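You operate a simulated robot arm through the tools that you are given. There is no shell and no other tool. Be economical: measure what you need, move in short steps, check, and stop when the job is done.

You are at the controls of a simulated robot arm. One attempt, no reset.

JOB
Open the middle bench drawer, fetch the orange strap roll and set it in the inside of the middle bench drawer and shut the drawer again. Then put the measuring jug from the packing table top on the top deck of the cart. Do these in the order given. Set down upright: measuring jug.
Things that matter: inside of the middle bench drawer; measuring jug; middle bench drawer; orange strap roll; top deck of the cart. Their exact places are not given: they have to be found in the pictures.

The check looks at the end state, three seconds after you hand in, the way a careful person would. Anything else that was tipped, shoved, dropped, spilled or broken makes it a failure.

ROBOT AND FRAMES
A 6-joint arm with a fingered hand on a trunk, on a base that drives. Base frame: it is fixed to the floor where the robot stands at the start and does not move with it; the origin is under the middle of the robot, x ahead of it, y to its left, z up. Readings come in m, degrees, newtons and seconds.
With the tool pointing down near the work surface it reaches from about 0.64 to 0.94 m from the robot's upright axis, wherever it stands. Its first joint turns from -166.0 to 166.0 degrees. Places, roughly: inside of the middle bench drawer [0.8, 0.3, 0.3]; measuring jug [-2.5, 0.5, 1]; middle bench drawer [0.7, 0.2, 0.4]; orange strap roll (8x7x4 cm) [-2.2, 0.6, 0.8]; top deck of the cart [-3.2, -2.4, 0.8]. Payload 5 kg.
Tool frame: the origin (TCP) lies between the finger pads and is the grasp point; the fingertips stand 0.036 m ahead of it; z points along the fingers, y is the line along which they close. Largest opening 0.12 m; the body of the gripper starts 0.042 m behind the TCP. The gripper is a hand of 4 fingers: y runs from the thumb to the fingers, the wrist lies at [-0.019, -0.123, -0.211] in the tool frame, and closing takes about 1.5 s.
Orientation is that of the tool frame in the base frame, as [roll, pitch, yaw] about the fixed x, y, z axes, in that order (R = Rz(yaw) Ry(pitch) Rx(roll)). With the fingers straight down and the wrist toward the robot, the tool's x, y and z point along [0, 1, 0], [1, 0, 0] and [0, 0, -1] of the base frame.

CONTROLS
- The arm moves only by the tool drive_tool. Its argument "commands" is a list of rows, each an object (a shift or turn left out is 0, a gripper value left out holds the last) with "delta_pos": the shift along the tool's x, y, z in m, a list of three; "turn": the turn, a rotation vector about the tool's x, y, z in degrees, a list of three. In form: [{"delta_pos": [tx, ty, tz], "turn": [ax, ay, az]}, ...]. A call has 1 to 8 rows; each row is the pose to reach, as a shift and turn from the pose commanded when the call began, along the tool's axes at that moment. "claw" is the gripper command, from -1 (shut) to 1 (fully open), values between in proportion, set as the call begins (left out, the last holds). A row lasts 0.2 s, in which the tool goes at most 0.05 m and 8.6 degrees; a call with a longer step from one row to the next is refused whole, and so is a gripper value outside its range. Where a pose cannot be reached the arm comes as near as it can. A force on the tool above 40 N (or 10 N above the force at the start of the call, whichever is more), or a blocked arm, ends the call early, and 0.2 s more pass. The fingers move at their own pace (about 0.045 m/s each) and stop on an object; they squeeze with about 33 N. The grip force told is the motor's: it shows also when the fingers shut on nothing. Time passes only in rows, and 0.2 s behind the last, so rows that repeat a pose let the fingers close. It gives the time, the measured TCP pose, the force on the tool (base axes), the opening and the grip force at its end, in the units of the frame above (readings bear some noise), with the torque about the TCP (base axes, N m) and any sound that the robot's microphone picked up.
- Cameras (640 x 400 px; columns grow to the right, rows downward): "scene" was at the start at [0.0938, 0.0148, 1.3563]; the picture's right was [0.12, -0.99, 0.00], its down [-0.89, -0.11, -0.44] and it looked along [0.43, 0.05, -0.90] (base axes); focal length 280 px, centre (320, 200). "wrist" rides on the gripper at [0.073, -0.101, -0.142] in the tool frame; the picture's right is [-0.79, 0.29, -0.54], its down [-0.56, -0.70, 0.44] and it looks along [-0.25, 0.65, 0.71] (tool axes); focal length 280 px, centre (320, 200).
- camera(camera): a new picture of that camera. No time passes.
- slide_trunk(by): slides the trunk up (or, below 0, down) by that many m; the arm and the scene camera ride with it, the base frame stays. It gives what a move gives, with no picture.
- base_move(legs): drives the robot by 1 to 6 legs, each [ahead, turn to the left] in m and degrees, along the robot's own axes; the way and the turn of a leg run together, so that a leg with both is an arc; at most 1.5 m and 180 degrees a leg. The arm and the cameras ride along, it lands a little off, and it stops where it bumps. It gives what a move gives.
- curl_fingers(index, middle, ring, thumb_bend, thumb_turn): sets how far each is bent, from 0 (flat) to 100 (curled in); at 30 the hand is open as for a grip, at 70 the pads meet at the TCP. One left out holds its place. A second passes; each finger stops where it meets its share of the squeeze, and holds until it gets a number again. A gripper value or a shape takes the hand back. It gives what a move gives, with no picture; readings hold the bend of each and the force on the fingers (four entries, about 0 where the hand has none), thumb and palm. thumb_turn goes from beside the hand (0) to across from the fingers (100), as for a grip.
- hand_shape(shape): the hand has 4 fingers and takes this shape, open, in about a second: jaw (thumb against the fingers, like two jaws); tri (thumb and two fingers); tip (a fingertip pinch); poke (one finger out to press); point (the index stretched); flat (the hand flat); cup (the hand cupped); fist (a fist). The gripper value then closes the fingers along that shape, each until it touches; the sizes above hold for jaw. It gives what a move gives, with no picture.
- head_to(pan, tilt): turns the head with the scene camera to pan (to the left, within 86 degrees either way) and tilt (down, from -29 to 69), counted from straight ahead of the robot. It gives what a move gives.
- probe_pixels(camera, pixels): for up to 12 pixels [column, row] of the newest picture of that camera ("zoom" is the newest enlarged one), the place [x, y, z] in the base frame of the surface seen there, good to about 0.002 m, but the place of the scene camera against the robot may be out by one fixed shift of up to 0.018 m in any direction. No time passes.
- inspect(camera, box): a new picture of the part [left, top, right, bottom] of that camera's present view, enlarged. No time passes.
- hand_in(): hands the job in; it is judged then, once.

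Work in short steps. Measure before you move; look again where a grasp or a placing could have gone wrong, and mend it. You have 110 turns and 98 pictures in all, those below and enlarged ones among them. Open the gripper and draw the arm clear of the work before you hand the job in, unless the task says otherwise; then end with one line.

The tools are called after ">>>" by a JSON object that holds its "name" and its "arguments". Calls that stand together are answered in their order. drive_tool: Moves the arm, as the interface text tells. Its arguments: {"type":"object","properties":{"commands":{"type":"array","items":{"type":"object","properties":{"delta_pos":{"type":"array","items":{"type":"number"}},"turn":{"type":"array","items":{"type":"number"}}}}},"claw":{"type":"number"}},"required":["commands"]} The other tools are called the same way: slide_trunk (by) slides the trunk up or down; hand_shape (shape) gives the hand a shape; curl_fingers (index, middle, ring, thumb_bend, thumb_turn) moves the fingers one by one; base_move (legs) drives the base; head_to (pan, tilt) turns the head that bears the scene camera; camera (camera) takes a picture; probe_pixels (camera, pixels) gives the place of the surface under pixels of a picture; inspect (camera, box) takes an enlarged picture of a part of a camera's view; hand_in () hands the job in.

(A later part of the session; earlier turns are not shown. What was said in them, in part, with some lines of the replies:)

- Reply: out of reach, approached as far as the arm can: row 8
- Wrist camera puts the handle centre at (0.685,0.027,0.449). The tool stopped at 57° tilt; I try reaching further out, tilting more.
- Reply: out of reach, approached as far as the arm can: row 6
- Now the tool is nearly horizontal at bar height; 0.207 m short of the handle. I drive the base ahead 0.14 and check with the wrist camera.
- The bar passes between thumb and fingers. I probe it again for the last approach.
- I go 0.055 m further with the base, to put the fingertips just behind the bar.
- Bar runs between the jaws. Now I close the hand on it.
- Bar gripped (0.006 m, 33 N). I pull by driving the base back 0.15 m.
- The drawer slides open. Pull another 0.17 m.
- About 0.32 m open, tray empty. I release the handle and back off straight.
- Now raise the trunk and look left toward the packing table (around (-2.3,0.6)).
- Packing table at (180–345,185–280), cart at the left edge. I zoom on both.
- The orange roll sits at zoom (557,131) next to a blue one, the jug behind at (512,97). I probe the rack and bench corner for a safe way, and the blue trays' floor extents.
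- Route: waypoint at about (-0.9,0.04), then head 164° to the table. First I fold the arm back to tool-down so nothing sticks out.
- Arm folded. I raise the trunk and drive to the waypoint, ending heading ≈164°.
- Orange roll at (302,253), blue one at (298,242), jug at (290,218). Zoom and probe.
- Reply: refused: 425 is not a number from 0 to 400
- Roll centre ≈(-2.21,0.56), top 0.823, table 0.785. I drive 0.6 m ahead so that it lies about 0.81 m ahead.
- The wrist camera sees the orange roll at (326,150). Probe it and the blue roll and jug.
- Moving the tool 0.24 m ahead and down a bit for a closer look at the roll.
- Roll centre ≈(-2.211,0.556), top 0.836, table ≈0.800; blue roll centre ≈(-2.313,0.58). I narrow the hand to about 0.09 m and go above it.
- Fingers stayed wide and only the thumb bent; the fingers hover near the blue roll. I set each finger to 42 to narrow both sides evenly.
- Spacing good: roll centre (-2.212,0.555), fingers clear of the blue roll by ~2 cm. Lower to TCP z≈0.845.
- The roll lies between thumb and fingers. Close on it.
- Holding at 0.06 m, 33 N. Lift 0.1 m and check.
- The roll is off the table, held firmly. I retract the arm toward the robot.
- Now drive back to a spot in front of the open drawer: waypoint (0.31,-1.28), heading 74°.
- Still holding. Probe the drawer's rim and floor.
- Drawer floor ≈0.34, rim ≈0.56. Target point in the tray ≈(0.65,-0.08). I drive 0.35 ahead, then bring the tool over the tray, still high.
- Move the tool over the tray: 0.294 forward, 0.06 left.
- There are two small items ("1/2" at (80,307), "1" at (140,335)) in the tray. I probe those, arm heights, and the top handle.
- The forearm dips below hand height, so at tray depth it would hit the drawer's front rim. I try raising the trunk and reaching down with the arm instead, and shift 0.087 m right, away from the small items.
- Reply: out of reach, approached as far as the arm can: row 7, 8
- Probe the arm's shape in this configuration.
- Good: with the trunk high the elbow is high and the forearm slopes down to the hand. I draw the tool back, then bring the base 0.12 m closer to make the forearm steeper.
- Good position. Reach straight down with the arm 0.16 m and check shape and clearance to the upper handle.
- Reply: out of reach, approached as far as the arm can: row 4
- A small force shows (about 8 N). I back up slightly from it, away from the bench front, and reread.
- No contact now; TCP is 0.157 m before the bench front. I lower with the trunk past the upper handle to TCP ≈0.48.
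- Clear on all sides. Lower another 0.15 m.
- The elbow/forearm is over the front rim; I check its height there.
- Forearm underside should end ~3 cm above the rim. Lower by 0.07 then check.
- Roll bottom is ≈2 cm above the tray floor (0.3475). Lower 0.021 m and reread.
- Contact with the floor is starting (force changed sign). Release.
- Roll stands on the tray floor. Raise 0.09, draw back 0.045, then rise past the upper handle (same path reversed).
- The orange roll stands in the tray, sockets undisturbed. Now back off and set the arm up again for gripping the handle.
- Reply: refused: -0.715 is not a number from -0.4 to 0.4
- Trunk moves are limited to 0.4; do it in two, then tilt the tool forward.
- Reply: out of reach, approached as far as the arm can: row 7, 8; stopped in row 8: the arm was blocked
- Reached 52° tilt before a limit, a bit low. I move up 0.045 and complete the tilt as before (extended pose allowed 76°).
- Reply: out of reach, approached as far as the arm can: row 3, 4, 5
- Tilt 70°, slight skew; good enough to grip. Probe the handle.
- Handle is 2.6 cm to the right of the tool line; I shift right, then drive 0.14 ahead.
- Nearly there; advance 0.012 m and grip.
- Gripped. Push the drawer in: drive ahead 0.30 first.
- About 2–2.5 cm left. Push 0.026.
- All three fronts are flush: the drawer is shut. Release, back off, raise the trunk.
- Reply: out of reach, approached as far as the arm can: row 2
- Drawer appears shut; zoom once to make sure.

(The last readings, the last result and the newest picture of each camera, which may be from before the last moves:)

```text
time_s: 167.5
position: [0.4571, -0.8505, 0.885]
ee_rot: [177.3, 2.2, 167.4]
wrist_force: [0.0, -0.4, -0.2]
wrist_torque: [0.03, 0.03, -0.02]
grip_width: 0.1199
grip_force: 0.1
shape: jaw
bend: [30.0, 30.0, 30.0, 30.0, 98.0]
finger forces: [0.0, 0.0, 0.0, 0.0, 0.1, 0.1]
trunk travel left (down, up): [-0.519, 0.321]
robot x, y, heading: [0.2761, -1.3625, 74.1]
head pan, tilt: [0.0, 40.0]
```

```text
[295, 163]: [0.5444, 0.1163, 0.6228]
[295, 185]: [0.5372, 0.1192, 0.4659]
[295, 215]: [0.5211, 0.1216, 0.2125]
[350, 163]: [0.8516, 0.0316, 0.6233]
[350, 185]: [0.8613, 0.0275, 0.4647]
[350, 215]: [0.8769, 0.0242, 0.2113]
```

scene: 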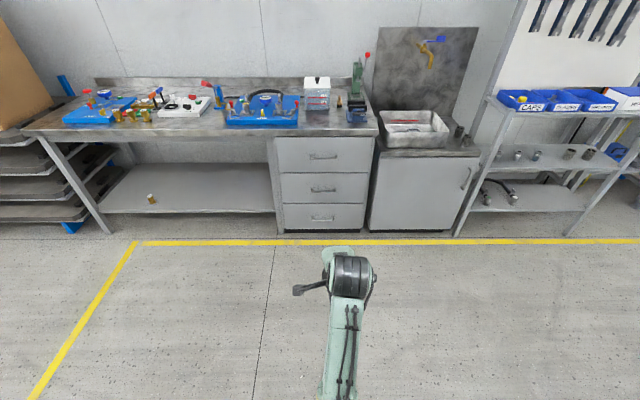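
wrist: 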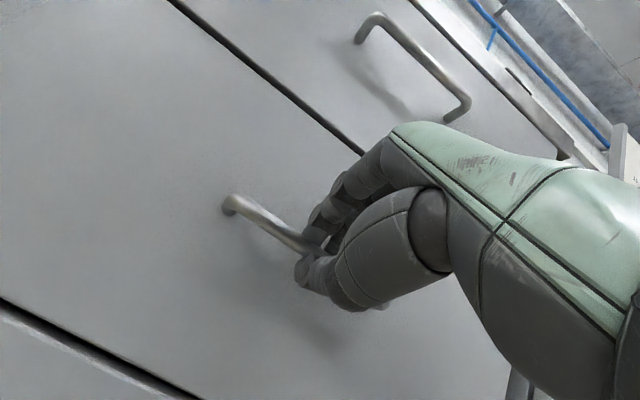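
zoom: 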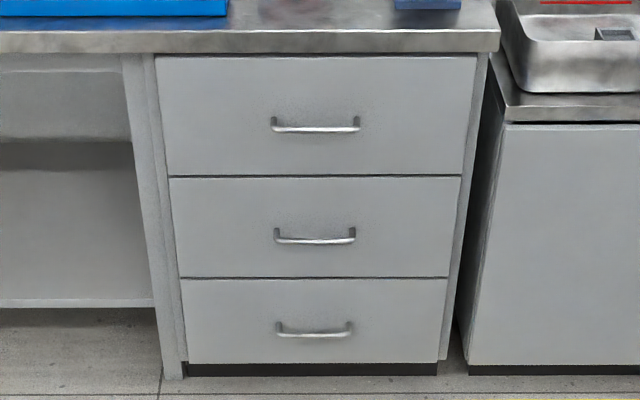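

Job part one is done. Now to the packing table again: raise the trunk and drive to the waypoint and then toward the jug.

>>> {"name": "slide_trunk", "arguments": {"by": 0.25}}

>>> {"name": "base_move", "arguments": {"legs": [[0, 55.5], [1.2, 0], [0.628, 0], [0, 36]]}}

>>> {"name": "head_to", "arguments": {"pan": 60, "tilt": 25}}

>>> {"name": "camera", "arguments": {"camera": "scene"}}

```text
time_s: 170.1
position: [0.4573, -0.8504, 1.1348]
ee_rot: [177.4, 2.3, 167.2]
wrist_force: [-0.3, -0.2, 0.4]
wrist_torque: [-0.01, -0.01, 0.0]
grip_width: 0.1198
grip_force: 0.0
shape: jaw
bend: [30.0, 30.0, 30.0, 30.0, 98.0]
finger forces: [0.1, 0.1, 0.0, 0.0, 0.1, 0.0]
trunk travel left (down, up): [-0.769, 0.071]
robot x, y, heading: [0.281, -1.3606, 74.4]
head pan, tilt: [0.0, 40.0]
```

```text
time_s: 185.0
position: [-1.4307, 0.1385, 1.135]
ee_rot: [177.5, 2.2, -99.1]
wrist_force: [0.5, 0.0, 0.8]
wrist_torque: [0.01, -0.03, 0.01]
grip_width: 0.1199
grip_force: 0.0
shape: jaw
bend: [30.0, 30.0, 30.0, 30.0, 98.0]
finger forces: [0.1, 0.0, 0.0, 0.0, 0.0, 0.1]
trunk travel left (down, up): [-0.769, 0.071]
robot x, y, heading: [-0.9119, -0.0083, 168.3]
head pan, tilt: [0.0, 40.0]
```

```text
time_s: 186.3
position: [-1.4303, 0.1385, 1.1342]
ee_rot: [177.4, 2.1, -99.0]
wrist_force: [0.8, 0.2, -0.7]
wrist_torque: [0.01, -0.01, 0.04]
grip_width: 0.1199
grip_force: 0.1
shape: jaw
bend: [30.0, 30.0, 30.0, 30.0, 98.0]
finger forces: [0.1, 0.0, 0.0, 0.1, 0.0, 0.0]
trunk travel left (down, up): [-0.769, 0.071]
robot x, y, heading: [-0.9103, -0.0077, 168.3]
head pan, tilt: [60.0, 25.0]
```

```text
44 pictures are left
```

scene: 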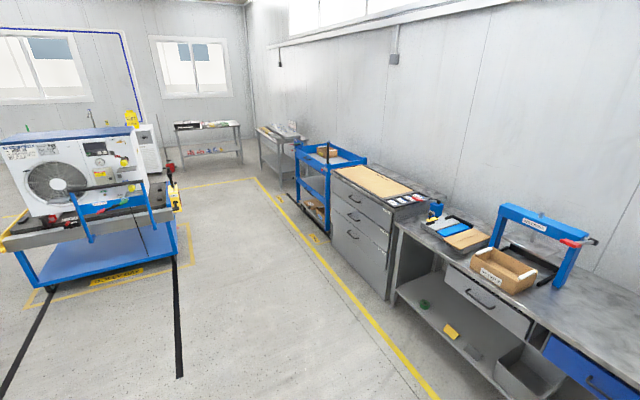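

The cart is at (328,160), behind the drawer cabinet. Zoom and probe.

>>> {"name": "inspect", "arguments": {"camera": "scene", "box": [270, 120, 390, 250]}}

>>> {"name": "probe_pixels", "arguments": {"camera": "scene", "pixels": [[325, 152], [345, 158], [310, 155], [300, 150], [330, 172], [365, 158], [330, 235], [345, 165], [300, 170], [328, 162]]}}

```text
3.08 times, centred on (330, 185) of scene
```

zoom: 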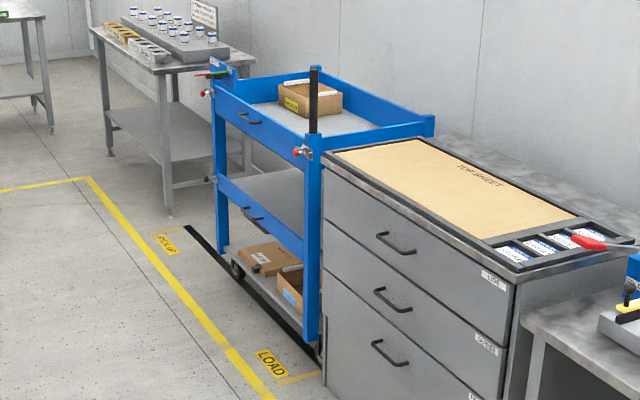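

```text
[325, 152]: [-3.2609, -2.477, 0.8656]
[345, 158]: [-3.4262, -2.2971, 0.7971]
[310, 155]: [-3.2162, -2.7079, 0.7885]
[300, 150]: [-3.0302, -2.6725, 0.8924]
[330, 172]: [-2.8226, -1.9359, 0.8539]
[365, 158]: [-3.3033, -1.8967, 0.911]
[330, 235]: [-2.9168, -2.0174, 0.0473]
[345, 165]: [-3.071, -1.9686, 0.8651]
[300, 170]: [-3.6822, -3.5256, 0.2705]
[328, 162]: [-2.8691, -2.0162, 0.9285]
```

Now to the jug: turn slightly right and drive 0.72 m.

>>> {"name": "base_move", "arguments": {"legs": [[0, -6.8], [0.72, 0]]}}

>>> {"name": "camera", "arguments": {"camera": "wrist"}}

```text
time_s: 191.2
position: [-2.0891, 0.4232, 1.1352]
ee_rot: [177.4, 2.2, -105.5]
wrist_force: [0.4, -0.4, 0.9]
wrist_torque: [0.02, -0.01, -0.04]
grip_width: 0.1203
grip_force: 0.1
shape: jaw
bend: [30.0, 30.0, 30.0, 30.0, 98.0]
finger forces: [0.1, 0.0, 0.0, 0.0, 0.0, 0.1]
trunk travel left (down, up): [-0.769, 0.071]
robot x, y, heading: [-1.5845, 0.2205, 161.6]
head pan, tilt: [60.0, 25.0]
```

```text
42 pictures are left
```

wrist: 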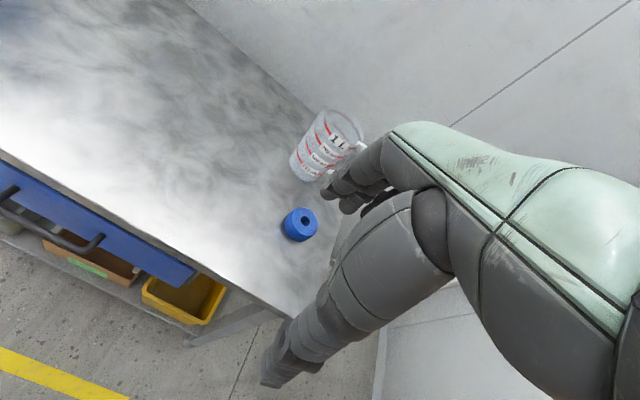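

Jug visible at (328,145). Zoom in and probe its rim.

>>> {"name": "inspect", "arguments": {"camera": "wrist", "box": [270, 90, 390, 200]}}

```text
3.64 times, centred on (330, 145) of wrist
```

zoom: 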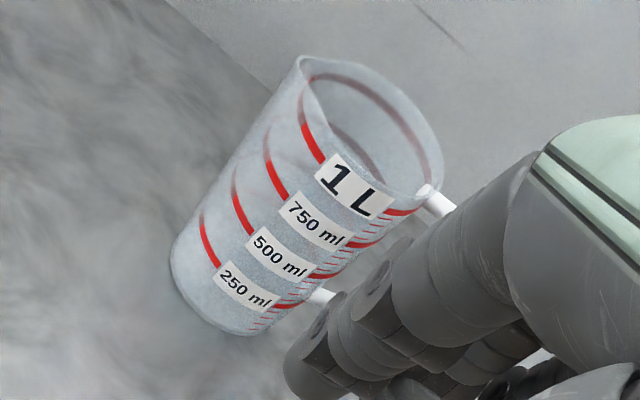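

>>> {"name": "probe_pixels", "arguments": {"camera": "zoom", "pixels": [[300, 62], [305, 110], [335, 155], [395, 195], [430, 185], [438, 150], [350, 65], [370, 130], [430, 200], [215, 315], [345, 185], [340, 120]]}}

```text
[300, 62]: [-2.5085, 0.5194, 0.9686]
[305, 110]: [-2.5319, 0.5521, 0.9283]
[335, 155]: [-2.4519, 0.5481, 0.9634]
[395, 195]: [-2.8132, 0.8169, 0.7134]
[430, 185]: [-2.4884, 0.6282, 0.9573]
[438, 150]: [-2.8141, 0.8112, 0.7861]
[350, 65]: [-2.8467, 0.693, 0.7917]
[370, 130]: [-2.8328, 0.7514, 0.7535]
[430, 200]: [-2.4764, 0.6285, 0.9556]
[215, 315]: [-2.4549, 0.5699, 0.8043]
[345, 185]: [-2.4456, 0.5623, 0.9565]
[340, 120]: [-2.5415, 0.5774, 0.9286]
```

Jug rim at z≈0.965, centre ≈(-2.496,0.574), near wall ≈(-2.447,0.562). I'll pinch the near wall (fingers inside, thumb outside). First drive 0.1 closer, straighten the tool, and narrow the hand.

>>> {"name": "base_move", "arguments": {"legs": [[0.1, 0]]}}

>>> {"name": "drive_tool", "arguments": {"commands": [{"delta_pos": [0, 0, 0], "turn": [2.6, 2.1, 0]}, {"delta_pos": [0, 0, 0], "turn": [2.6, 2.1, 0]}]}}

>>> {"name": "curl_fingers", "arguments": {"index": 42, "middle": 42, "ring": 42, "thumb_bend": 42, "thumb_turn": 100}}

```text
time_s: 192.3
position: [-2.1835, 0.4532, 1.1356]
ee_rot: [177.5, 2.2, -105.5]
wrist_force: [0.2, -0.4, -0.5]
wrist_torque: [-0.01, -0.02, 0.01]
grip_width: 0.1197
grip_force: 0.1
shape: jaw
bend: [30.0, 30.0, 30.0, 30.0, 98.0]
finger forces: [0.0, 0.0, 0.1, 0.0, 0.1, 0.1]
trunk travel left (down, up): [-0.769, 0.071]
robot x, y, heading: [-1.6776, 0.2532, 161.7]
head pan, tilt: [60.0, 25.0]
```

```text
time_s: 192.9
position: [-2.1837, 0.4552, 1.1348]
ee_rot: [-179.9, 0.2, -105.3]
wrist_force: [-1.1, 0.7, 0.2]
wrist_torque: [-0.02, 0.02, 0.02]
grip_width: 0.1198
grip_force: 0.0
shape: jaw
bend: [30.0, 30.0, 30.0, 30.0, 98.0]
finger forces: [0.0, 0.0, 0.0, 0.1, 0.0, 0.1]
trunk travel left (down, up): [-0.769, 0.071]
robot x, y, heading: [-1.6809, 0.2517, 161.7]
head pan, tilt: [60.0, 25.0]
```

```text
time_s: 193.9
position: [-2.1854, 0.4551, 1.1348]
ee_rot: [-180.0, 0.1, -105.5]
wrist_force: [1.0, 0.6, -0.5]
wrist_torque: [0.0, 0.01, -0.02]
grip_width: 0.0889
grip_force: 0.0
shape: fingers
bend: [42.0, 42.0, 42.0, 42.0, 99.0]
finger forces: [0.0, 0.1, 0.1, 0.0, 0.1, 0.0]
trunk travel left (down, up): [-0.769, 0.071]
robot x, y, heading: [-1.6822, 0.2501, 161.6]
head pan, tilt: [60.0, 25.0]
```

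Move over the near wall, staying high (tips at ≈1.05).

>>> {"name": "drive_tool", "arguments": {"commands": [{"delta_pos": [-0.006, 0.045, 0]}, {"delta_pos": [-0.012, 0.09, 0]}, {"delta_pos": [-0.018, 0.135, 0]}, {"delta_pos": [-0.024, 0.18, 0.01]}, {"delta_pos": [-0.03, 0.225, 0.03]}, {"delta_pos": [-0.033, 0.27, 0.05]}, {"delta_pos": [-0.033, 0.28, 0.05]}, {"delta_pos": [-0.033, 0.28, 0.05]}]}}

>>> {"name": "camera", "arguments": {"camera": "wrist"}}

>>> {"name": "head_to", "arguments": {"pan": -10, "tilt": 35}}

>>> {"name": "camera", "arguments": {"camera": "scene"}}

```text
time_s: 195.8
position: [-2.4445, 0.5605, 1.0859]
ee_rot: [-179.9, 0.0, -105.6]
wrist_force: [0.1, -0.8, 0.7]
wrist_torque: [-0.03, 0.0, -0.01]
grip_width: 0.0881
grip_force: 0.0
shape: fingers
bend: [42.0, 42.0, 42.0, 42.0, 99.0]
finger forces: [0.1, 0.0, 0.0, 0.0, 0.0, 0.0]
trunk travel left (down, up): [-0.769, 0.071]
robot x, y, heading: [-1.6762, 0.2486, 161.8]
head pan, tilt: [60.0, 25.0]
```

```text
40 pictures are left
```

wrist: 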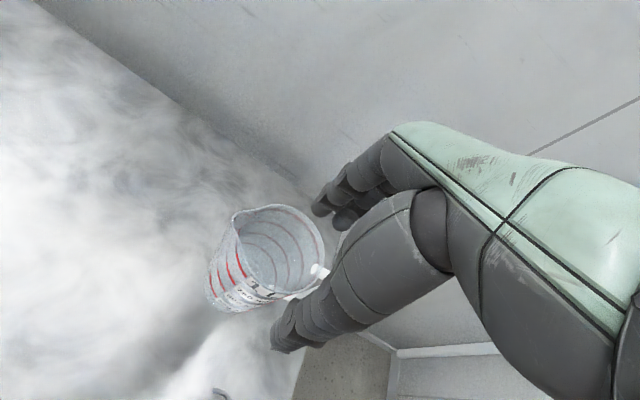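

```text
time_s: 197.2
position: [-2.4438, 0.5627, 1.0854]
ee_rot: [-179.9, 0.0, -105.5]
wrist_force: [0.8, -0.4, -0.4]
wrist_torque: [-0.02, 0.0, -0.01]
grip_width: 0.0884
grip_force: 0.0
shape: fingers
bend: [42.0, 42.0, 42.0, 42.0, 99.0]
finger forces: [0.0, 0.0, 0.0, 0.1, 0.0, 0.0]
trunk travel left (down, up): [-0.769, 0.071]
robot x, y, heading: [-1.6827, 0.2517, 161.6]
head pan, tilt: [-10.0, 35.0]
```

```text
39 pictures are left
```

scene: 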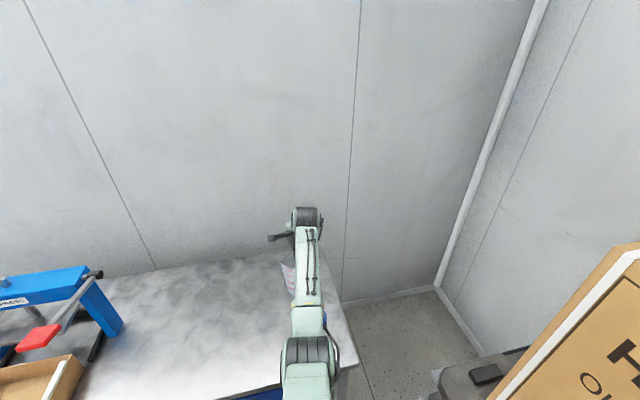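

Zoom on the jug rim from the wrist camera.

>>> {"name": "inspect", "arguments": {"camera": "wrist", "box": [200, 160, 350, 370]}}

>>> {"name": "probe_pixels", "arguments": {"camera": "wrist", "pixels": [[234, 215], [241, 247], [250, 280], [262, 291], [275, 296], [320, 255], [317, 268], [270, 206], [305, 215], [323, 240]]}}

```text
1.90 times, centred on (275, 265) of wrist
```

zoom: 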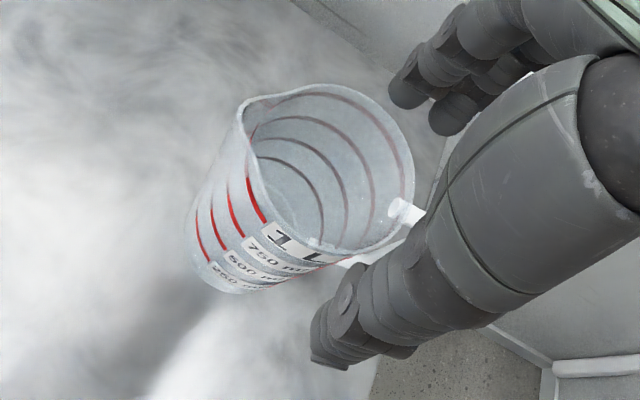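

```text
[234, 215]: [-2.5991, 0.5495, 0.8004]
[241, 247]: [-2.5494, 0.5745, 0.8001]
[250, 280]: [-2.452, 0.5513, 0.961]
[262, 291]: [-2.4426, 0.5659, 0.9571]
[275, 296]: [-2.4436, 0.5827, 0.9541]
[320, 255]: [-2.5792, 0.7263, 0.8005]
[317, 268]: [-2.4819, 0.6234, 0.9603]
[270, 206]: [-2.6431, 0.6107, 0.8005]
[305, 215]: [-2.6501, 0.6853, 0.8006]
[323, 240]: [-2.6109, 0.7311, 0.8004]
```

Near wall lies right under the TCP line; jug radius ≈0.047. Lower with fingers inside, thumb outside, to TCP z≈0.945.

>>> {"name": "drive_tool", "arguments": {"commands": [{"delta_pos": [0, 0, 0.03]}, {"delta_pos": [0, 0, 0.06]}, {"delta_pos": [0, 0, 0.085]}, {"delta_pos": [0, 0, 0.11]}, {"delta_pos": [0, 0, 0.11]}]}}

>>> {"name": "inspect", "arguments": {"camera": "wrist", "box": [200, 130, 400, 370]}}

```text
time_s: 198.4
position: [-2.4427, 0.5614, 0.9755]
ee_rot: [180.0, 0.2, -105.5]
wrist_force: [0.7, -1.0, -0.1]
wrist_torque: [0.0, -0.03, -0.01]
grip_width: 0.0884
grip_force: 0.0
shape: fingers
bend: [42.0, 42.0, 42.0, 42.0, 99.0]
finger forces: [0.1, 0.1, 0.1, 0.0, 0.0, 0.0]
trunk travel left (down, up): [-0.769, 0.071]
robot x, y, heading: [-1.6822, 0.2504, 161.3]
head pan, tilt: [-10.0, 35.0]
```

```text
1.67 times, centred on (300, 250) of wrist
```

zoom: 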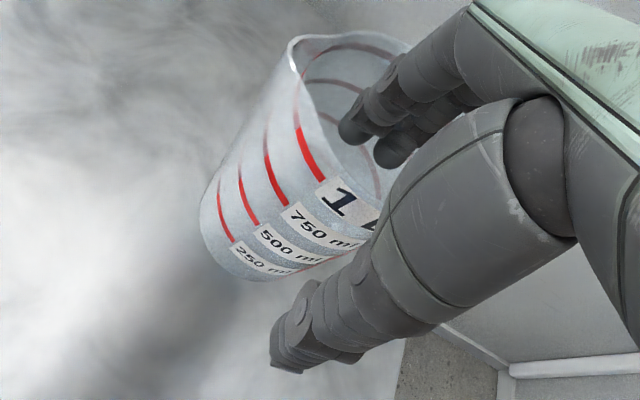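

Fingers are inside, thumb outside. Down 0.03 more, then close.

>>> {"name": "drive_tool", "arguments": {"commands": [{"delta_pos": [0, 0, 0.015]}, {"delta_pos": [0, 0, 0.03]}, {"delta_pos": [0, 0, 0.03]}]}}

>>> {"name": "drive_tool", "arguments": {"commands": [{}, {}, {}, {}, {}, {}, {}, {}], "claw": -1}}

>>> {"name": "camera", "arguments": {"camera": "wrist"}}

```text
time_s: 199.2
position: [-2.4441, 0.5606, 0.9463]
ee_rot: [-180.0, 0.0, -105.4]
wrist_force: [-0.4, -0.2, -0.7]
wrist_torque: [0.01, 0.02, 0.05]
grip_width: 0.0884
grip_force: 0.0
shape: fingers
bend: [42.0, 42.0, 42.0, 42.0, 99.0]
finger forces: [0.0, 0.0, 0.3, 0.1, 0.0, 0.1]
trunk travel left (down, up): [-0.769, 0.071]
robot x, y, heading: [-1.682, 0.2542, 161.4]
head pan, tilt: [-10.0, 35.0]
```

```text
time_s: 201.0
position: [-2.4447, 0.5613, 0.945]
ee_rot: [180.0, 0.1, -105.4]
wrist_force: [-0.1, 0.0, 0.2]
wrist_torque: [0.03, 0.03, 0.02]
grip_width: 0.0004
grip_force: 32.4
shape: jaw
bend: [71.0, 70.0, 70.0, 72.0, 100.0]
finger forces: [16.4, 8.7, 3.8, 0.0, 26.4, 0.0]
trunk travel left (down, up): [-0.769, 0.071]
robot x, y, heading: [-1.6797, 0.251, 161.4]
head pan, tilt: [-10.0, 35.0]
```

```text
36 pictures are left
```

wrist: 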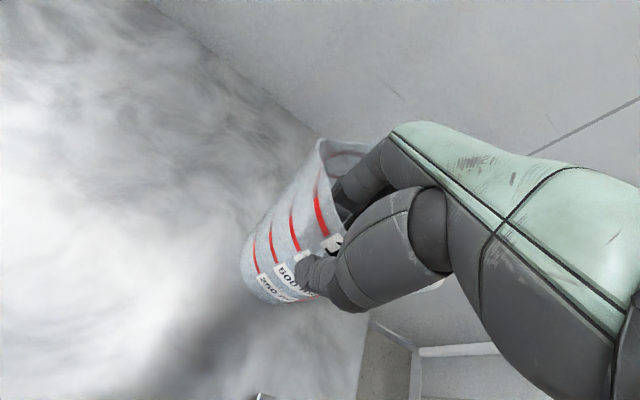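

Gripping the wall (forces balanced, still upright). Lift 0.06 m slowly and check.

>>> {"name": "drive_tool", "arguments": {"commands": [{"delta_pos": [0, 0, -0.01]}, {"delta_pos": [0, 0, -0.025]}, {"delta_pos": [0, 0, -0.04]}, {"delta_pos": [0, 0, -0.06]}, {"delta_pos": [0, 0, -0.06]}]}}

>>> {"name": "camera", "arguments": {"camera": "wrist"}}

>>> {"name": "head_to", "arguments": {"pan": -3, "tilt": 45}}

>>> {"name": "camera", "arguments": {"camera": "scene"}}

```text
time_s: 202.2
position: [-2.4434, 0.5622, 1.0054]
ee_rot: [-180.0, 0.1, -105.5]
wrist_force: [-0.1, -0.1, -2.1]
wrist_torque: [-0.01, -0.02, -0.01]
grip_width: 0.0006
grip_force: 32.9
shape: jaw
bend: [71.0, 70.0, 70.0, 72.0, 100.0]
finger forces: [17.1, 8.7, 3.6, 0.0, 27.1, 0.0]
trunk travel left (down, up): [-0.769, 0.071]
robot x, y, heading: [-1.6816, 0.2507, 161.6]
head pan, tilt: [-10.0, 35.0]
```

```text
35 pictures are left
```

wrist: 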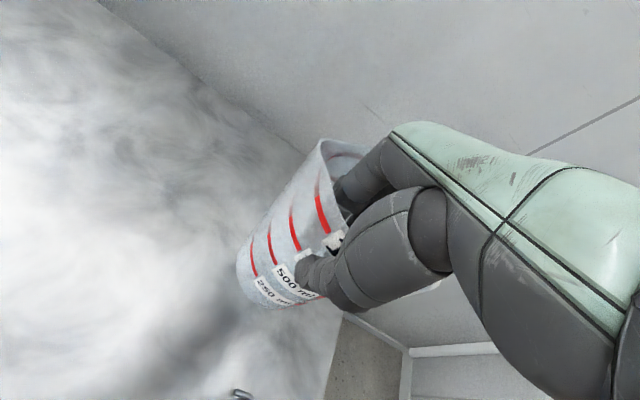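

```text
time_s: 202.9
position: [-2.4429, 0.5611, 1.0046]
ee_rot: [-180.0, 0.1, -105.4]
wrist_force: [0.3, -0.2, -1.2]
wrist_torque: [-0.02, -0.01, -0.02]
grip_width: 0.0005
grip_force: 32.7
shape: jaw
bend: [71.0, 70.0, 70.0, 72.0, 100.0]
finger forces: [17.2, 8.7, 3.5, 0.1, 27.1, 0.1]
trunk travel left (down, up): [-0.769, 0.071]
robot x, y, heading: [-1.6838, 0.251, 161.7]
head pan, tilt: [-3.0, 45.0]
```

```text
34 pictures are left
```

scene: 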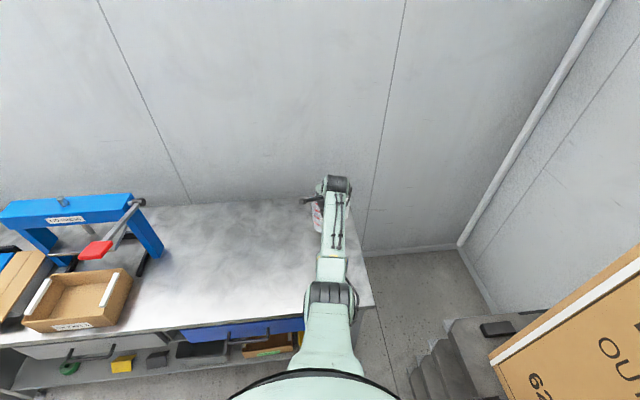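

The jug hangs upright in the hand. Lift another 0.09 and retract the arm over the blue roll.

>>> {"name": "drive_tool", "arguments": {"commands": [{"delta_pos": [0, 0, -0.04]}, {"delta_pos": [0, 0, -0.08]}, {"delta_pos": [0, -0.03, -0.1]}, {"delta_pos": [0, -0.07, -0.1]}, {"delta_pos": [0, -0.115, -0.1]}, {"delta_pos": [0, -0.16, -0.1]}, {"delta_pos": [0, -0.205, -0.1]}, {"delta_pos": [0, -0.24, -0.1]}]}}

>>> {"name": "base_move", "arguments": {"legs": [[-0.7, 0]]}}

>>> {"name": "camera", "arguments": {"camera": "wrist"}}

```text
time_s: 204.7
position: [-2.2112, 0.4975, 1.1044]
ee_rot: [180.0, 0.1, -105.4]
wrist_force: [0.5, -0.2, -2.3]
wrist_torque: [-0.04, -0.04, -0.06]
grip_width: 0.0006
grip_force: 32.7
shape: jaw
bend: [71.0, 70.0, 70.0, 72.0, 100.0]
finger forces: [17.5, 8.8, 3.6, 0.0, 27.1, 0.0]
trunk travel left (down, up): [-0.769, 0.071]
robot x, y, heading: [-1.6814, 0.2464, 161.5]
head pan, tilt: [-3.0, 45.0]
```

```text
time_s: 208.9
position: [-1.545, 0.2788, 1.1041]
ee_rot: [180.0, 0.1, -105.4]
wrist_force: [-0.9, 0.4, -0.6]
wrist_torque: [-0.04, -0.03, 0.01]
grip_width: 0.0007
grip_force: 32.7
shape: jaw
bend: [71.0, 70.0, 70.0, 72.0, 100.0]
finger forces: [17.4, 8.9, 3.8, 0.0, 27.1, 0.0]
trunk travel left (down, up): [-0.769, 0.071]
robot x, y, heading: [-1.0132, 0.0291, 161.9]
head pan, tilt: [-3.0, 45.0]
```

```text
33 pictures are left
```

wrist: 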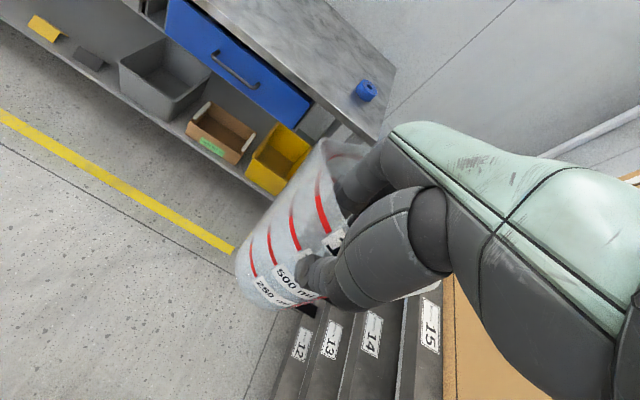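

Jug held steadily. Drive to a viewing spot in front of the cart, about (-1.5,-1.9), facing heading ≈164°.

>>> {"name": "base_move", "arguments": {"legs": [[0, 94], [1.0, 0], [0.95, 0], [0, -92]]}}

>>> {"name": "head_to", "arguments": {"pan": 8, "tilt": 30}}

>>> {"name": "camera", "arguments": {"camera": "scene"}}

```text
time_s: 228.9
position: [-2.0365, -1.643, 1.1039]
ee_rot: [180.0, 0.1, -101.3]
wrist_force: [0.2, -0.3, -0.3]
wrist_torque: [-0.03, 0.0, 0.0]
grip_width: 0.0007
grip_force: 32.9
shape: jaw
bend: [71.0, 70.0, 70.0, 72.0, 100.0]
finger forces: [16.8, 8.6, 3.7, 0.0, 25.5, 0.0]
trunk travel left (down, up): [-0.769, 0.071]
robot x, y, heading: [-1.4918, -1.8503, 165.7]
head pan, tilt: [-3.0, 45.0]
```

```text
time_s: 229.6
position: [-2.0356, -1.6435, 1.1036]
ee_rot: [180.0, 0.1, -101.4]
wrist_force: [0.5, -0.7, -1.4]
wrist_torque: [-0.03, -0.04, -0.01]
grip_width: 0.0004
grip_force: 32.9
shape: jaw
bend: [71.0, 70.0, 70.0, 72.0, 100.0]
finger forces: [16.8, 8.7, 3.7, 0.1, 25.4, 0.0]
trunk travel left (down, up): [-0.769, 0.071]
robot x, y, heading: [-1.4858, -1.8542, 165.5]
head pan, tilt: [8.0, 30.0]
```

```text
32 pictures are left
```

scene: 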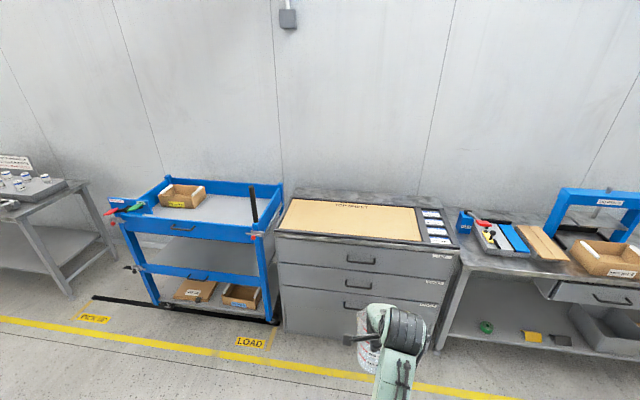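

Cart in clear view at (200,220). Zoom and probe its deck and rims.

>>> {"name": "inspect", "arguments": {"camera": "scene", "box": [90, 150, 300, 290]}}

>>> {"name": "probe_pixels", "arguments": {"camera": "scene", "pixels": [[215, 205], [235, 210], [225, 218], [200, 218], [240, 198], [250, 232], [160, 222], [200, 226], [278, 190], [253, 188], [185, 195], [262, 237]]}}

```text
2.86 times, centred on (195, 220) of scene
```

zoom: 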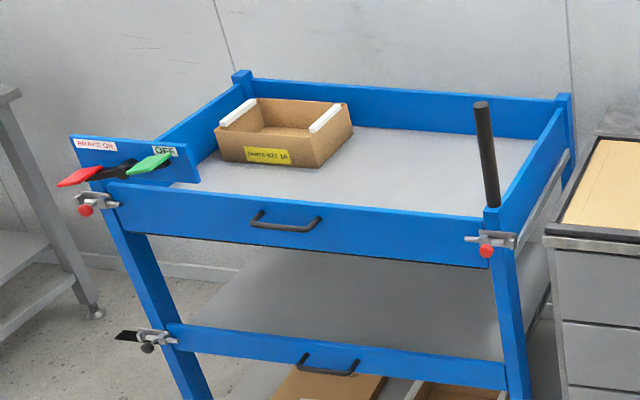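

```text
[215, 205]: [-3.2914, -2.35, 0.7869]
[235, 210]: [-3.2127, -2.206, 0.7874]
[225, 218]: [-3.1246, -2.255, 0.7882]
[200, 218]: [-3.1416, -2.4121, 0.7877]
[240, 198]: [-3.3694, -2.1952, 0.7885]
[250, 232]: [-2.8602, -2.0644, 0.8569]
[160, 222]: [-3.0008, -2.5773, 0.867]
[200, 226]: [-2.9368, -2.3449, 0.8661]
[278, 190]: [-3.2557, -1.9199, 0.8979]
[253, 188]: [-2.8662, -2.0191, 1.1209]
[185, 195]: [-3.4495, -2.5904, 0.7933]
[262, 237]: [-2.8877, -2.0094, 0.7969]
```

Deck ≈0.79 (scene), rims ≈0.87, tall black post at (-2.87,-2.02). Free spot: jug centre ≈(-3.085,-2.18). I look left for the trolley before driving.

>>> {"name": "head_to", "arguments": {"pan": 65, "tilt": 30}}

>>> {"name": "camera", "arguments": {"camera": "scene"}}

>>> {"name": "probe_pixels", "arguments": {"camera": "scene", "pixels": [[200, 250], [250, 250], [300, 250], [320, 200], [280, 200], [200, 200], [100, 250], [320, 300]]}}

```text
time_s: 230.9
position: [-2.0362, -1.6433, 1.1021]
ee_rot: [-180.0, 0.1, -101.4]
wrist_force: [-0.3, -0.2, -1.7]
wrist_torque: [-0.05, -0.03, -0.02]
grip_width: 0.0006
grip_force: 33.2
shape: jaw
bend: [71.0, 70.0, 70.0, 72.0, 100.0]
finger forces: [16.7, 8.7, 3.6, 0.1, 25.5, 0.0]
trunk travel left (down, up): [-0.769, 0.071]
robot x, y, heading: [-1.4883, -1.8503, 165.8]
head pan, tilt: [65.0, 30.0]
```

```text
30 pictures are left
```

scene: 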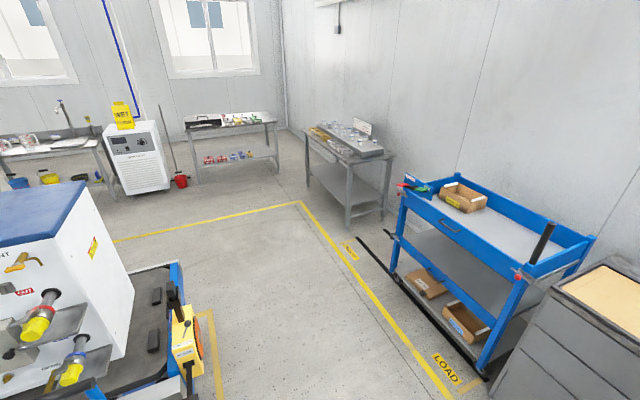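

```text
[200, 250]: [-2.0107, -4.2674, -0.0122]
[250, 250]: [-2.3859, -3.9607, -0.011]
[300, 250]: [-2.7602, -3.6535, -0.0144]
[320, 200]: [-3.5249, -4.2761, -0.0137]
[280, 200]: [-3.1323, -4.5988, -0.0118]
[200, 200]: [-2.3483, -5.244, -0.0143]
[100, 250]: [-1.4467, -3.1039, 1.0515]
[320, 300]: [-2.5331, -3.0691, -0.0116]
```

Check the trolley's nearest corner against my waypoint (-2.0,-2.58).

>>> {"name": "probe_pixels", "arguments": {"camera": "scene", "pixels": [[185, 350], [190, 385], [178, 290], [215, 370], [170, 320], [140, 385], [72, 375], [200, 330]]}}

```text
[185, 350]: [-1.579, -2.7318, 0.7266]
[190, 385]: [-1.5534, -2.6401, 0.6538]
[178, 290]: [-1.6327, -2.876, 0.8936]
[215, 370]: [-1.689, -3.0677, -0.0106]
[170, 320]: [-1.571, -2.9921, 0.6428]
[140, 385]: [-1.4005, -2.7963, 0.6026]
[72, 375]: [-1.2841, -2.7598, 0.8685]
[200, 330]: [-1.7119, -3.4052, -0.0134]
```

Trolley corner at (-1.6,-2.65); I choose a waypoint at (-2.12,-2.48), 0.5 m clear of it.

>>> {"name": "base_move", "arguments": {"legs": [[0, 59.1], [0.89, 0], [0, -61]]}}

>>> {"name": "head_to", "arguments": {"pan": -3, "tilt": 40}}

>>> {"name": "camera", "arguments": {"camera": "scene"}}

>>> {"name": "camera", "arguments": {"camera": "wrist"}}

```text
time_s: 242.3
position: [-2.6463, -2.2661, 1.104]
ee_rot: [180.0, 0.0, -102.1]
wrist_force: [-0.1, 0.0, -0.9]
wrist_torque: [0.02, -0.03, 0.02]
grip_width: 0.0006
grip_force: 32.5
shape: jaw
bend: [71.0, 70.0, 70.0, 72.0, 100.0]
finger forces: [16.7, 8.8, 3.8, 0.1, 25.1, 0.0]
trunk travel left (down, up): [-0.769, 0.071]
robot x, y, heading: [-2.1015, -2.4741, 165.3]
head pan, tilt: [65.0, 30.0]
```

```text
time_s: 243.7
position: [-2.646, -2.2654, 1.1027]
ee_rot: [179.9, 0.2, -102.1]
wrist_force: [0.0, 0.3, -0.7]
wrist_torque: [-0.01, 0.02, 0.03]
grip_width: 0.0006
grip_force: 32.8
shape: jaw
bend: [71.0, 70.0, 70.0, 72.0, 100.0]
finger forces: [16.8, 8.8, 3.7, 0.0, 25.0, 0.0]
trunk travel left (down, up): [-0.769, 0.071]
robot x, y, heading: [-2.1013, -2.4803, 165.0]
head pan, tilt: [-3.0, 40.0]
```

```text
29 pictures are left
```

scene: 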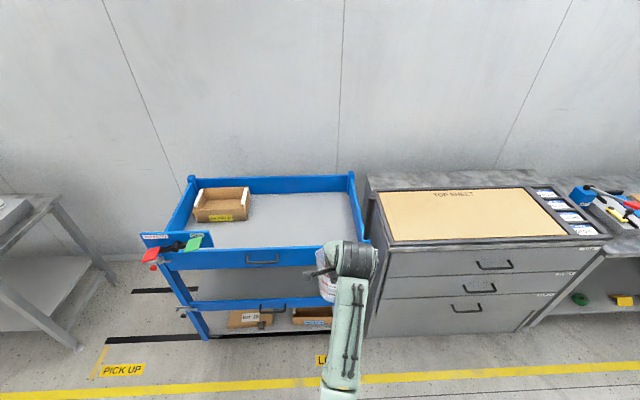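

```text
28 pictures are left
```

wrist: 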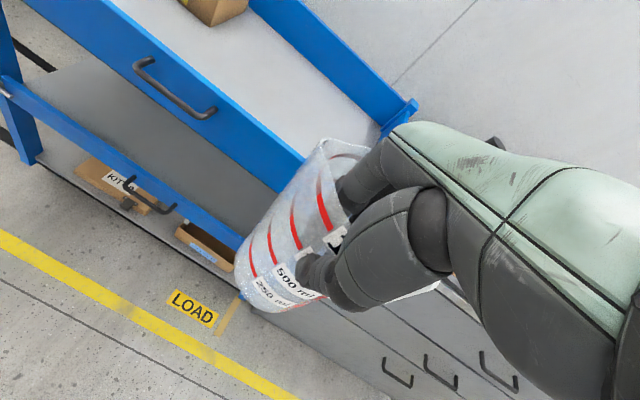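

Probe cart features with the wrist camera (accurate) for the drop spot.

>>> {"name": "probe_pixels", "arguments": {"camera": "wrist", "pixels": [[240, 60], [290, 120], [330, 120], [220, 90], [260, 130], [300, 60], [380, 95], [200, 10], [410, 105], [495, 143]]}}

>>> {"name": "probe_pixels", "arguments": {"camera": "scene", "pixels": [[300, 255], [300, 240], [300, 225], [335, 230], [350, 215], [300, 200], [250, 235], [355, 180], [365, 240]]}}

```text
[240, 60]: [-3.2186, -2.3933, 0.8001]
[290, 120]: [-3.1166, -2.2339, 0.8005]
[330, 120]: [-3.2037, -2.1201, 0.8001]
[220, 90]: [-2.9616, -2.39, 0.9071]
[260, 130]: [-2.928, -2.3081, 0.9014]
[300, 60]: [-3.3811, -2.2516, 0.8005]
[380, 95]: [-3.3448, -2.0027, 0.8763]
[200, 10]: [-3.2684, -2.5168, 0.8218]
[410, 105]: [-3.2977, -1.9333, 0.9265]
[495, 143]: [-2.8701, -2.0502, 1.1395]
```

```text
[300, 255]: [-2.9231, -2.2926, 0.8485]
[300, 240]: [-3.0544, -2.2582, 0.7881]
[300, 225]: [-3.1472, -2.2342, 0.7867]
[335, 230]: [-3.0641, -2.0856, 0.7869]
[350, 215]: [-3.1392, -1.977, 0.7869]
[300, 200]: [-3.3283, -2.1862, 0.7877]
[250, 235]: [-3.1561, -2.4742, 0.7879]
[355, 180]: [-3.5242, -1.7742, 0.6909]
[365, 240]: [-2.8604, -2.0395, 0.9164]
```

Deck is at 0.800, front rim ≈0.907, post at (-2.87,-2.05) up to >1.14. I raise, shift the tool 0.05 left away from the post, and drive 0.2 ahead.

>>> {"name": "slide_trunk", "arguments": {"by": 0.068}}

>>> {"name": "drive_tool", "arguments": {"commands": [{"delta_pos": [0.025, 0, 0]}, {"delta_pos": [0.05, 0, 0]}, {"delta_pos": [0.05, 0, 0]}]}}

>>> {"name": "base_move", "arguments": {"legs": [[0.2, 0]]}}

```text
time_s: 244.7
position: [-2.6462, -2.2657, 1.171]
ee_rot: [180.0, 0.1, -102.1]
wrist_force: [-0.1, -0.1, -0.7]
wrist_torque: [0.0, -0.01, -0.02]
grip_width: 0.0002
grip_force: 33.2
shape: jaw
bend: [71.0, 70.0, 70.0, 72.0, 100.0]
finger forces: [16.7, 8.7, 3.7, 0.0, 25.1, 0.1]
trunk travel left (down, up): [-0.837, 0.003]
robot x, y, heading: [-2.1, -2.4774, 165.0]
head pan, tilt: [-3.0, 40.0]
```

```text
time_s: 245.5
position: [-2.6555, -2.3128, 1.1728]
ee_rot: [180.0, 0.1, -102.2]
wrist_force: [0.6, 0.9, -1.2]
wrist_torque: [-0.02, -0.05, 0.0]
grip_width: 0.0005
grip_force: 33.2
shape: jaw
bend: [71.0, 70.0, 70.0, 72.0, 100.0]
finger forces: [16.8, 8.7, 3.7, 0.1, 25.1, 0.0]
trunk travel left (down, up): [-0.837, 0.003]
robot x, y, heading: [-2.0972, -2.4849, 165.1]
head pan, tilt: [-3.0, 40.0]
```

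```text
time_s: 247.2
position: [-2.8455, -2.258, 1.1729]
ee_rot: [180.0, 0.1, -102.5]
wrist_force: [-0.5, -0.8, -0.8]
wrist_torque: [-0.01, -0.02, 0.02]
grip_width: 0.0007
grip_force: 32.6
shape: jaw
bend: [71.0, 70.0, 70.0, 72.0, 100.0]
finger forces: [16.8, 8.7, 3.8, 0.0, 25.2, 0.0]
trunk travel left (down, up): [-0.837, 0.003]
robot x, y, heading: [-2.2954, -2.4304, 164.8]
head pan, tilt: [-3.0, 40.0]
```

Move the tool 0.205 forward, 0.02 left over the deck.

>>> {"name": "drive_tool", "arguments": {"commands": [{"delta_pos": [0.004, 0.04, 0]}, {"delta_pos": [0.008, 0.08, 0]}, {"delta_pos": [0.012, 0.12, 0]}, {"delta_pos": [0.016, 0.16, 0]}, {"delta_pos": [0.02, 0.205, 0]}, {"delta_pos": [0.02, 0.205, 0]}]}}

>>> {"name": "camera", "arguments": {"camera": "scene"}}

>>> {"name": "camera", "arguments": {"camera": "wrist"}}

```text
time_s: 248.6
position: [-3.0531, -2.2325, 1.1729]
ee_rot: [-180.0, 0.1, -102.4]
wrist_force: [0.7, 0.1, -0.2]
wrist_torque: [-0.03, -0.04, -0.04]
grip_width: 0.0005
grip_force: 33.1
shape: jaw
bend: [71.0, 70.0, 70.0, 72.0, 100.0]
finger forces: [17.1, 8.7, 3.7, 0.0, 25.5, 0.0]
trunk travel left (down, up): [-0.837, 0.003]
robot x, y, heading: [-2.2897, -2.4314, 164.6]
head pan, tilt: [-3.0, 40.0]
```

```text
27 pictures are left
```

scene: 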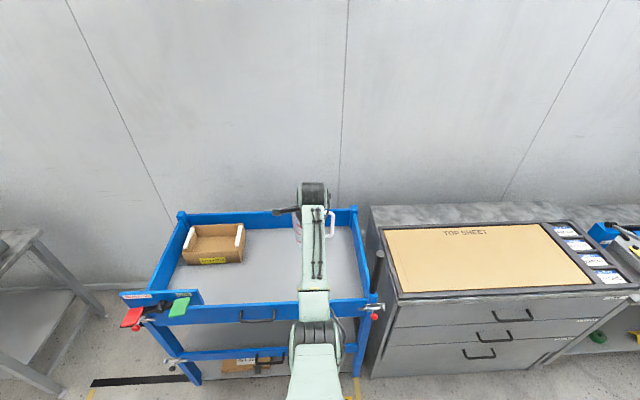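

```text
26 pictures are left
```

wrist: 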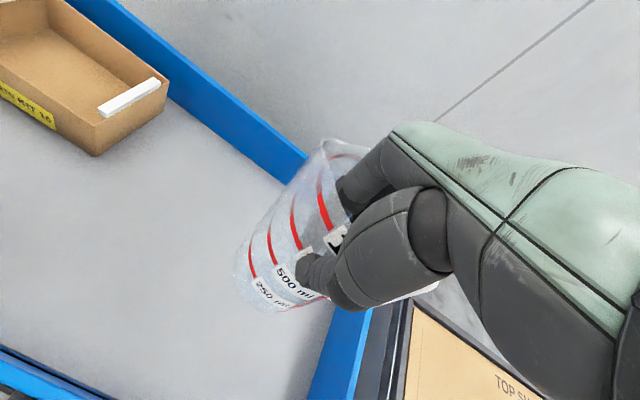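

Over the free deck area. Lower with the arm to about 1 cm above the deck (TCP ≈0.957).

>>> {"name": "drive_tool", "arguments": {"commands": [{"delta_pos": [0, 0, 0.035]}, {"delta_pos": [0, 0, 0.07]}, {"delta_pos": [0, 0, 0.105]}, {"delta_pos": [0, 0, 0.14]}, {"delta_pos": [0, 0, 0.17]}, {"delta_pos": [0, 0, 0.2]}, {"delta_pos": [0, 0, 0.216]}, {"delta_pos": [0, 0, 0.216]}]}}

>>> {"name": "camera", "arguments": {"camera": "wrist"}}

```text
time_s: 250.4
position: [-3.0514, -2.2335, 0.9567]
ee_rot: [180.0, 0.1, -102.4]
wrist_force: [-0.4, -0.1, -1.5]
wrist_torque: [-0.02, -0.05, 0.04]
grip_width: 0.0006
grip_force: 33.2
shape: jaw
bend: [71.0, 70.0, 70.0, 72.0, 100.0]
finger forces: [17.2, 8.7, 3.7, 0.0, 25.5, 0.0]
trunk travel left (down, up): [-0.837, 0.003]
robot x, y, heading: [-2.2903, -2.4294, 164.5]
head pan, tilt: [-3.0, 40.0]
```

```text
25 pictures are left
```

wrist: 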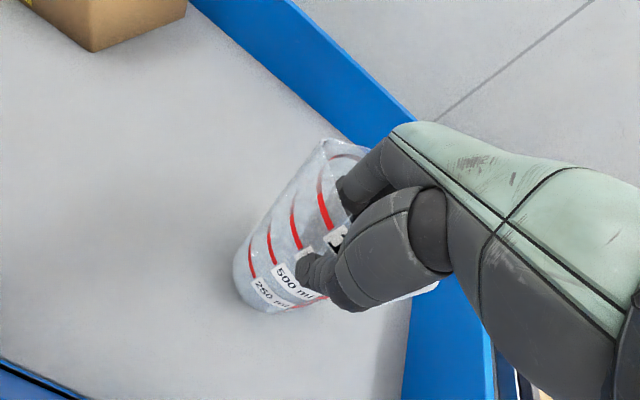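

Lower in small steps, watching the force.

>>> {"name": "drive_tool", "arguments": {"commands": [{"delta_pos": [0, 0, 0.004]}, {"delta_pos": [0, 0, 0.008]}, {"delta_pos": [0, 0, 0.008]}]}}

>>> {"name": "inspect", "arguments": {"camera": "wrist", "box": [200, 120, 400, 340]}}

```text
time_s: 251.2
position: [-3.0513, -2.2331, 0.9489]
ee_rot: [180.0, 0.1, -102.3]
wrist_force: [0.0, -0.1, 0.9]
wrist_torque: [-0.01, 0.02, -0.01]
grip_width: 0.0007
grip_force: 33.0
shape: jaw
bend: [71.0, 70.0, 70.0, 72.0, 100.0]
finger forces: [17.3, 8.6, 3.7, 0.1, 26.2, 0.0]
trunk travel left (down, up): [-0.837, 0.003]
robot x, y, heading: [-2.2923, -2.4291, 164.8]
head pan, tilt: [-3.0, 40.0]
```

```text
1.82 times, centred on (300, 230) of wrist
```

zoom: 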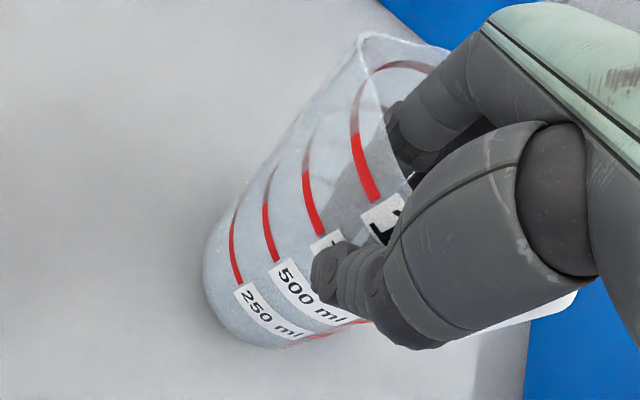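

Possibly first contact. Down 0.003 more and reread.

>>> {"name": "drive_tool", "arguments": {"commands": [{"delta_pos": [0, 0, 0.002]}, {"delta_pos": [0, 0, 0.003]}, {"delta_pos": [0, 0, 0.003]}]}}

```text
time_s: 252.0
position: [-3.0498, -2.234, 0.9464]
ee_rot: [179.9, 0.1, -102.5]
wrist_force: [0.7, -0.7, 4.0]
wrist_torque: [0.07, 0.03, -0.03]
grip_width: 0.0008
grip_force: 33.3
shape: jaw
bend: [71.0, 70.0, 70.0, 72.0, 100.0]
finger forces: [17.5, 9.0, 3.9, 0.0, 26.6, 0.0]
trunk travel left (down, up): [-0.837, 0.003]
robot x, y, heading: [-2.2897, -2.4306, 164.6]
head pan, tilt: [-3.0, 40.0]
```

Jug stands on the deck (4 N). Release gently: fingers to 42, as when I entered.

>>> {"name": "curl_fingers", "arguments": {"index": 55, "middle": 55, "ring": 55, "thumb_bend": 50}}

>>> {"name": "curl_fingers", "arguments": {"index": 42, "middle": 42, "ring": 42, "thumb_bend": 40}}

>>> {"name": "inspect", "arguments": {"camera": "wrist", "box": [200, 120, 400, 340]}}

```text
time_s: 253.0
position: [-3.0506, -2.2337, 0.9455]
ee_rot: [-180.0, 0.1, -102.4]
wrist_force: [0.7, 0.3, -0.3]
wrist_torque: [0.01, 0.0, 0.02]
grip_width: 0.0562
grip_force: 0.0
shape: fingers
bend: [55.0, 55.0, 55.0, 50.0, 100.0]
finger forces: [0.1, 0.1, 0.0, 0.0, 0.0, 0.1]
trunk travel left (down, up): [-0.837, 0.003]
robot x, y, heading: [-2.2896, -2.4324, 164.8]
head pan, tilt: [-3.0, 40.0]
```

```text
time_s: 254.0
position: [-3.0514, -2.2331, 0.9458]
ee_rot: [180.0, 0.1, -102.4]
wrist_force: [0.2, -0.3, 0.2]
wrist_torque: [-0.05, -0.01, 0.0]
grip_width: 0.0903
grip_force: 0.0
shape: fingers
bend: [42.0, 42.0, 42.0, 40.0, 100.0]
finger forces: [0.1, 0.0, 0.0, 0.1, 0.0, 0.0]
trunk travel left (down, up): [-0.837, 0.003]
robot x, y, heading: [-2.2879, -2.4307, 164.6]
head pan, tilt: [-3.0, 40.0]
```

```text
1.82 times, centred on (300, 230) of wrist
```

zoom: 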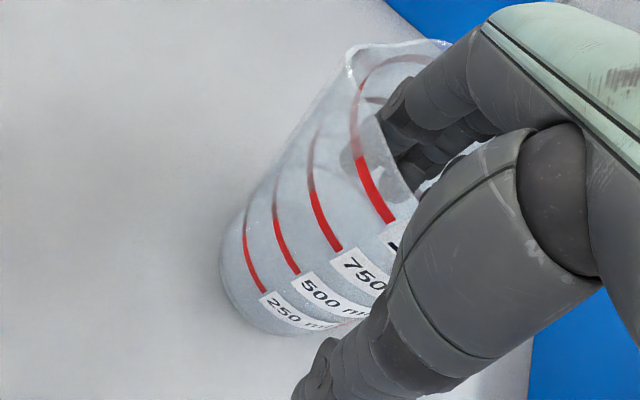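

Jug stands free. Raise the hand straight up out of it and look.

>>> {"name": "drive_tool", "arguments": {"commands": [{"delta_pos": [0, 0, -0.03]}, {"delta_pos": [0, 0, -0.06]}, {"delta_pos": [0, 0, -0.1]}, {"delta_pos": [0, 0, -0.14]}, {"delta_pos": [0, 0, -0.18]}, {"delta_pos": [0, 0, -0.21]}, {"delta_pos": [0, 0, -0.21]}]}}

>>> {"name": "camera", "arguments": {"camera": "wrist"}}

```text
time_s: 255.6
position: [-3.0462, -2.2308, 1.1548]
ee_rot: [180.0, 0.1, -102.4]
wrist_force: [-0.4, -0.1, 0.4]
wrist_torque: [0.0, 0.02, 0.02]
grip_width: 0.0903
grip_force: 0.2
shape: fingers
bend: [42.0, 42.0, 42.0, 40.0, 100.0]
finger forces: [0.1, 0.0, 0.0, 0.0, 0.0, 0.1]
trunk travel left (down, up): [-0.837, 0.003]
robot x, y, heading: [-2.2905, -2.4282, 164.7]
head pan, tilt: [-3.0, 40.0]
```

```text
22 pictures are left
```

wrist: 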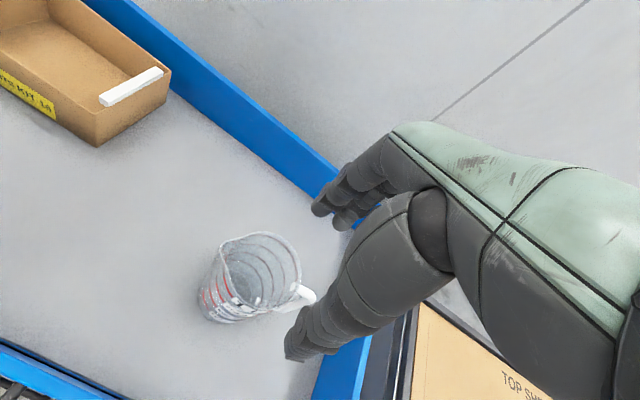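

Jug is upright on the deck. Retract the arm, open the hand, back away, and take a last look.

>>> {"name": "drive_tool", "arguments": {"commands": [{"delta_pos": [0, -0.04, 0]}, {"delta_pos": [0, -0.08, 0]}, {"delta_pos": [0, -0.12, 0]}, {"delta_pos": [0, -0.16, 0]}, {"delta_pos": [0, -0.2, 0]}, {"delta_pos": [0, -0.2, 0]}], "claw": 1}}

>>> {"name": "base_move", "arguments": {"legs": [[-0.3, 0]]}}

>>> {"name": "head_to", "arguments": {"pan": 3, "tilt": 35}}

>>> {"name": "inspect", "arguments": {"camera": "scene", "box": [140, 130, 420, 320]}}

```text
time_s: 257.0
position: [-2.8533, -2.2765, 1.1535]
ee_rot: [-179.9, 0.1, -102.4]
wrist_force: [-0.4, 0.3, -0.2]
wrist_torque: [0.0, -0.06, 0.03]
grip_width: 0.1197
grip_force: 0.2
shape: jaw
bend: [30.0, 30.0, 30.0, 30.0, 98.0]
finger forces: [0.0, 0.1, 0.1, 0.0, 0.0, 0.0]
trunk travel left (down, up): [-0.837, 0.003]
robot x, y, heading: [-2.2887, -2.4302, 164.6]
head pan, tilt: [-3.0, 40.0]
```

```text
time_s: 259.2
position: [-2.563, -2.3596, 1.1554]
ee_rot: [-179.9, 0.2, -102.0]
wrist_force: [-0.5, 0.2, 0.8]
wrist_torque: [0.0, -0.01, 0.01]
grip_width: 0.1196
grip_force: 0.0
shape: jaw
bend: [30.0, 30.0, 30.0, 30.0, 98.0]
finger forces: [0.0, 0.0, 0.1, 0.0, 0.0, 0.0]
trunk travel left (down, up): [-0.837, 0.003]
robot x, y, heading: [-2.0009, -2.5061, 165.2]
head pan, tilt: [-3.0, 40.0]
```

```text
time_s: 259.9
position: [-2.5613, -2.3599, 1.1548]
ee_rot: [-180.0, 0.1, -102.0]
wrist_force: [0.0, -0.2, 0.0]
wrist_torque: [0.0, 0.06, 0.0]
grip_width: 0.1196
grip_force: 0.1
shape: jaw
bend: [30.0, 30.0, 30.0, 30.0, 98.0]
finger forces: [0.0, 0.0, 0.0, 0.0, 0.0, 0.0]
trunk travel left (down, up): [-0.837, 0.003]
robot x, y, heading: [-1.9958, -2.5089, 165.2]
head pan, tilt: [3.0, 35.0]
```

```text
2.11 times, centred on (280, 225) of scene
```

zoom: 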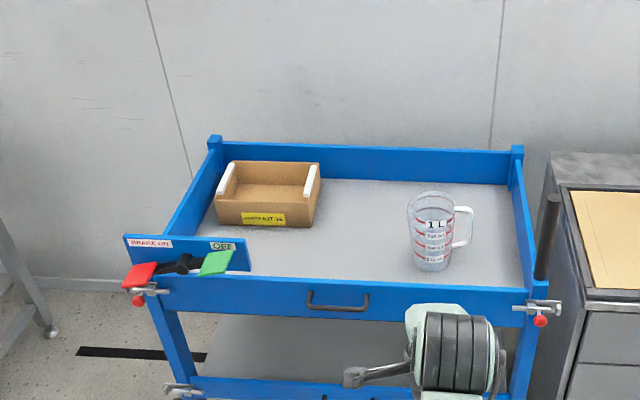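

The jug stands upright on the cart's top deck, nothing else was disturbed, and the arm is clear. Handing in.

>>> {"name": "hand_in", "arguments": {}}

```text
The job is handed in.
```

The orange strap roll is in the middle bench drawer, which is shut again, and the measuring jug stands upright on the cart's top deck. I saw nothing else moved or knocked over.
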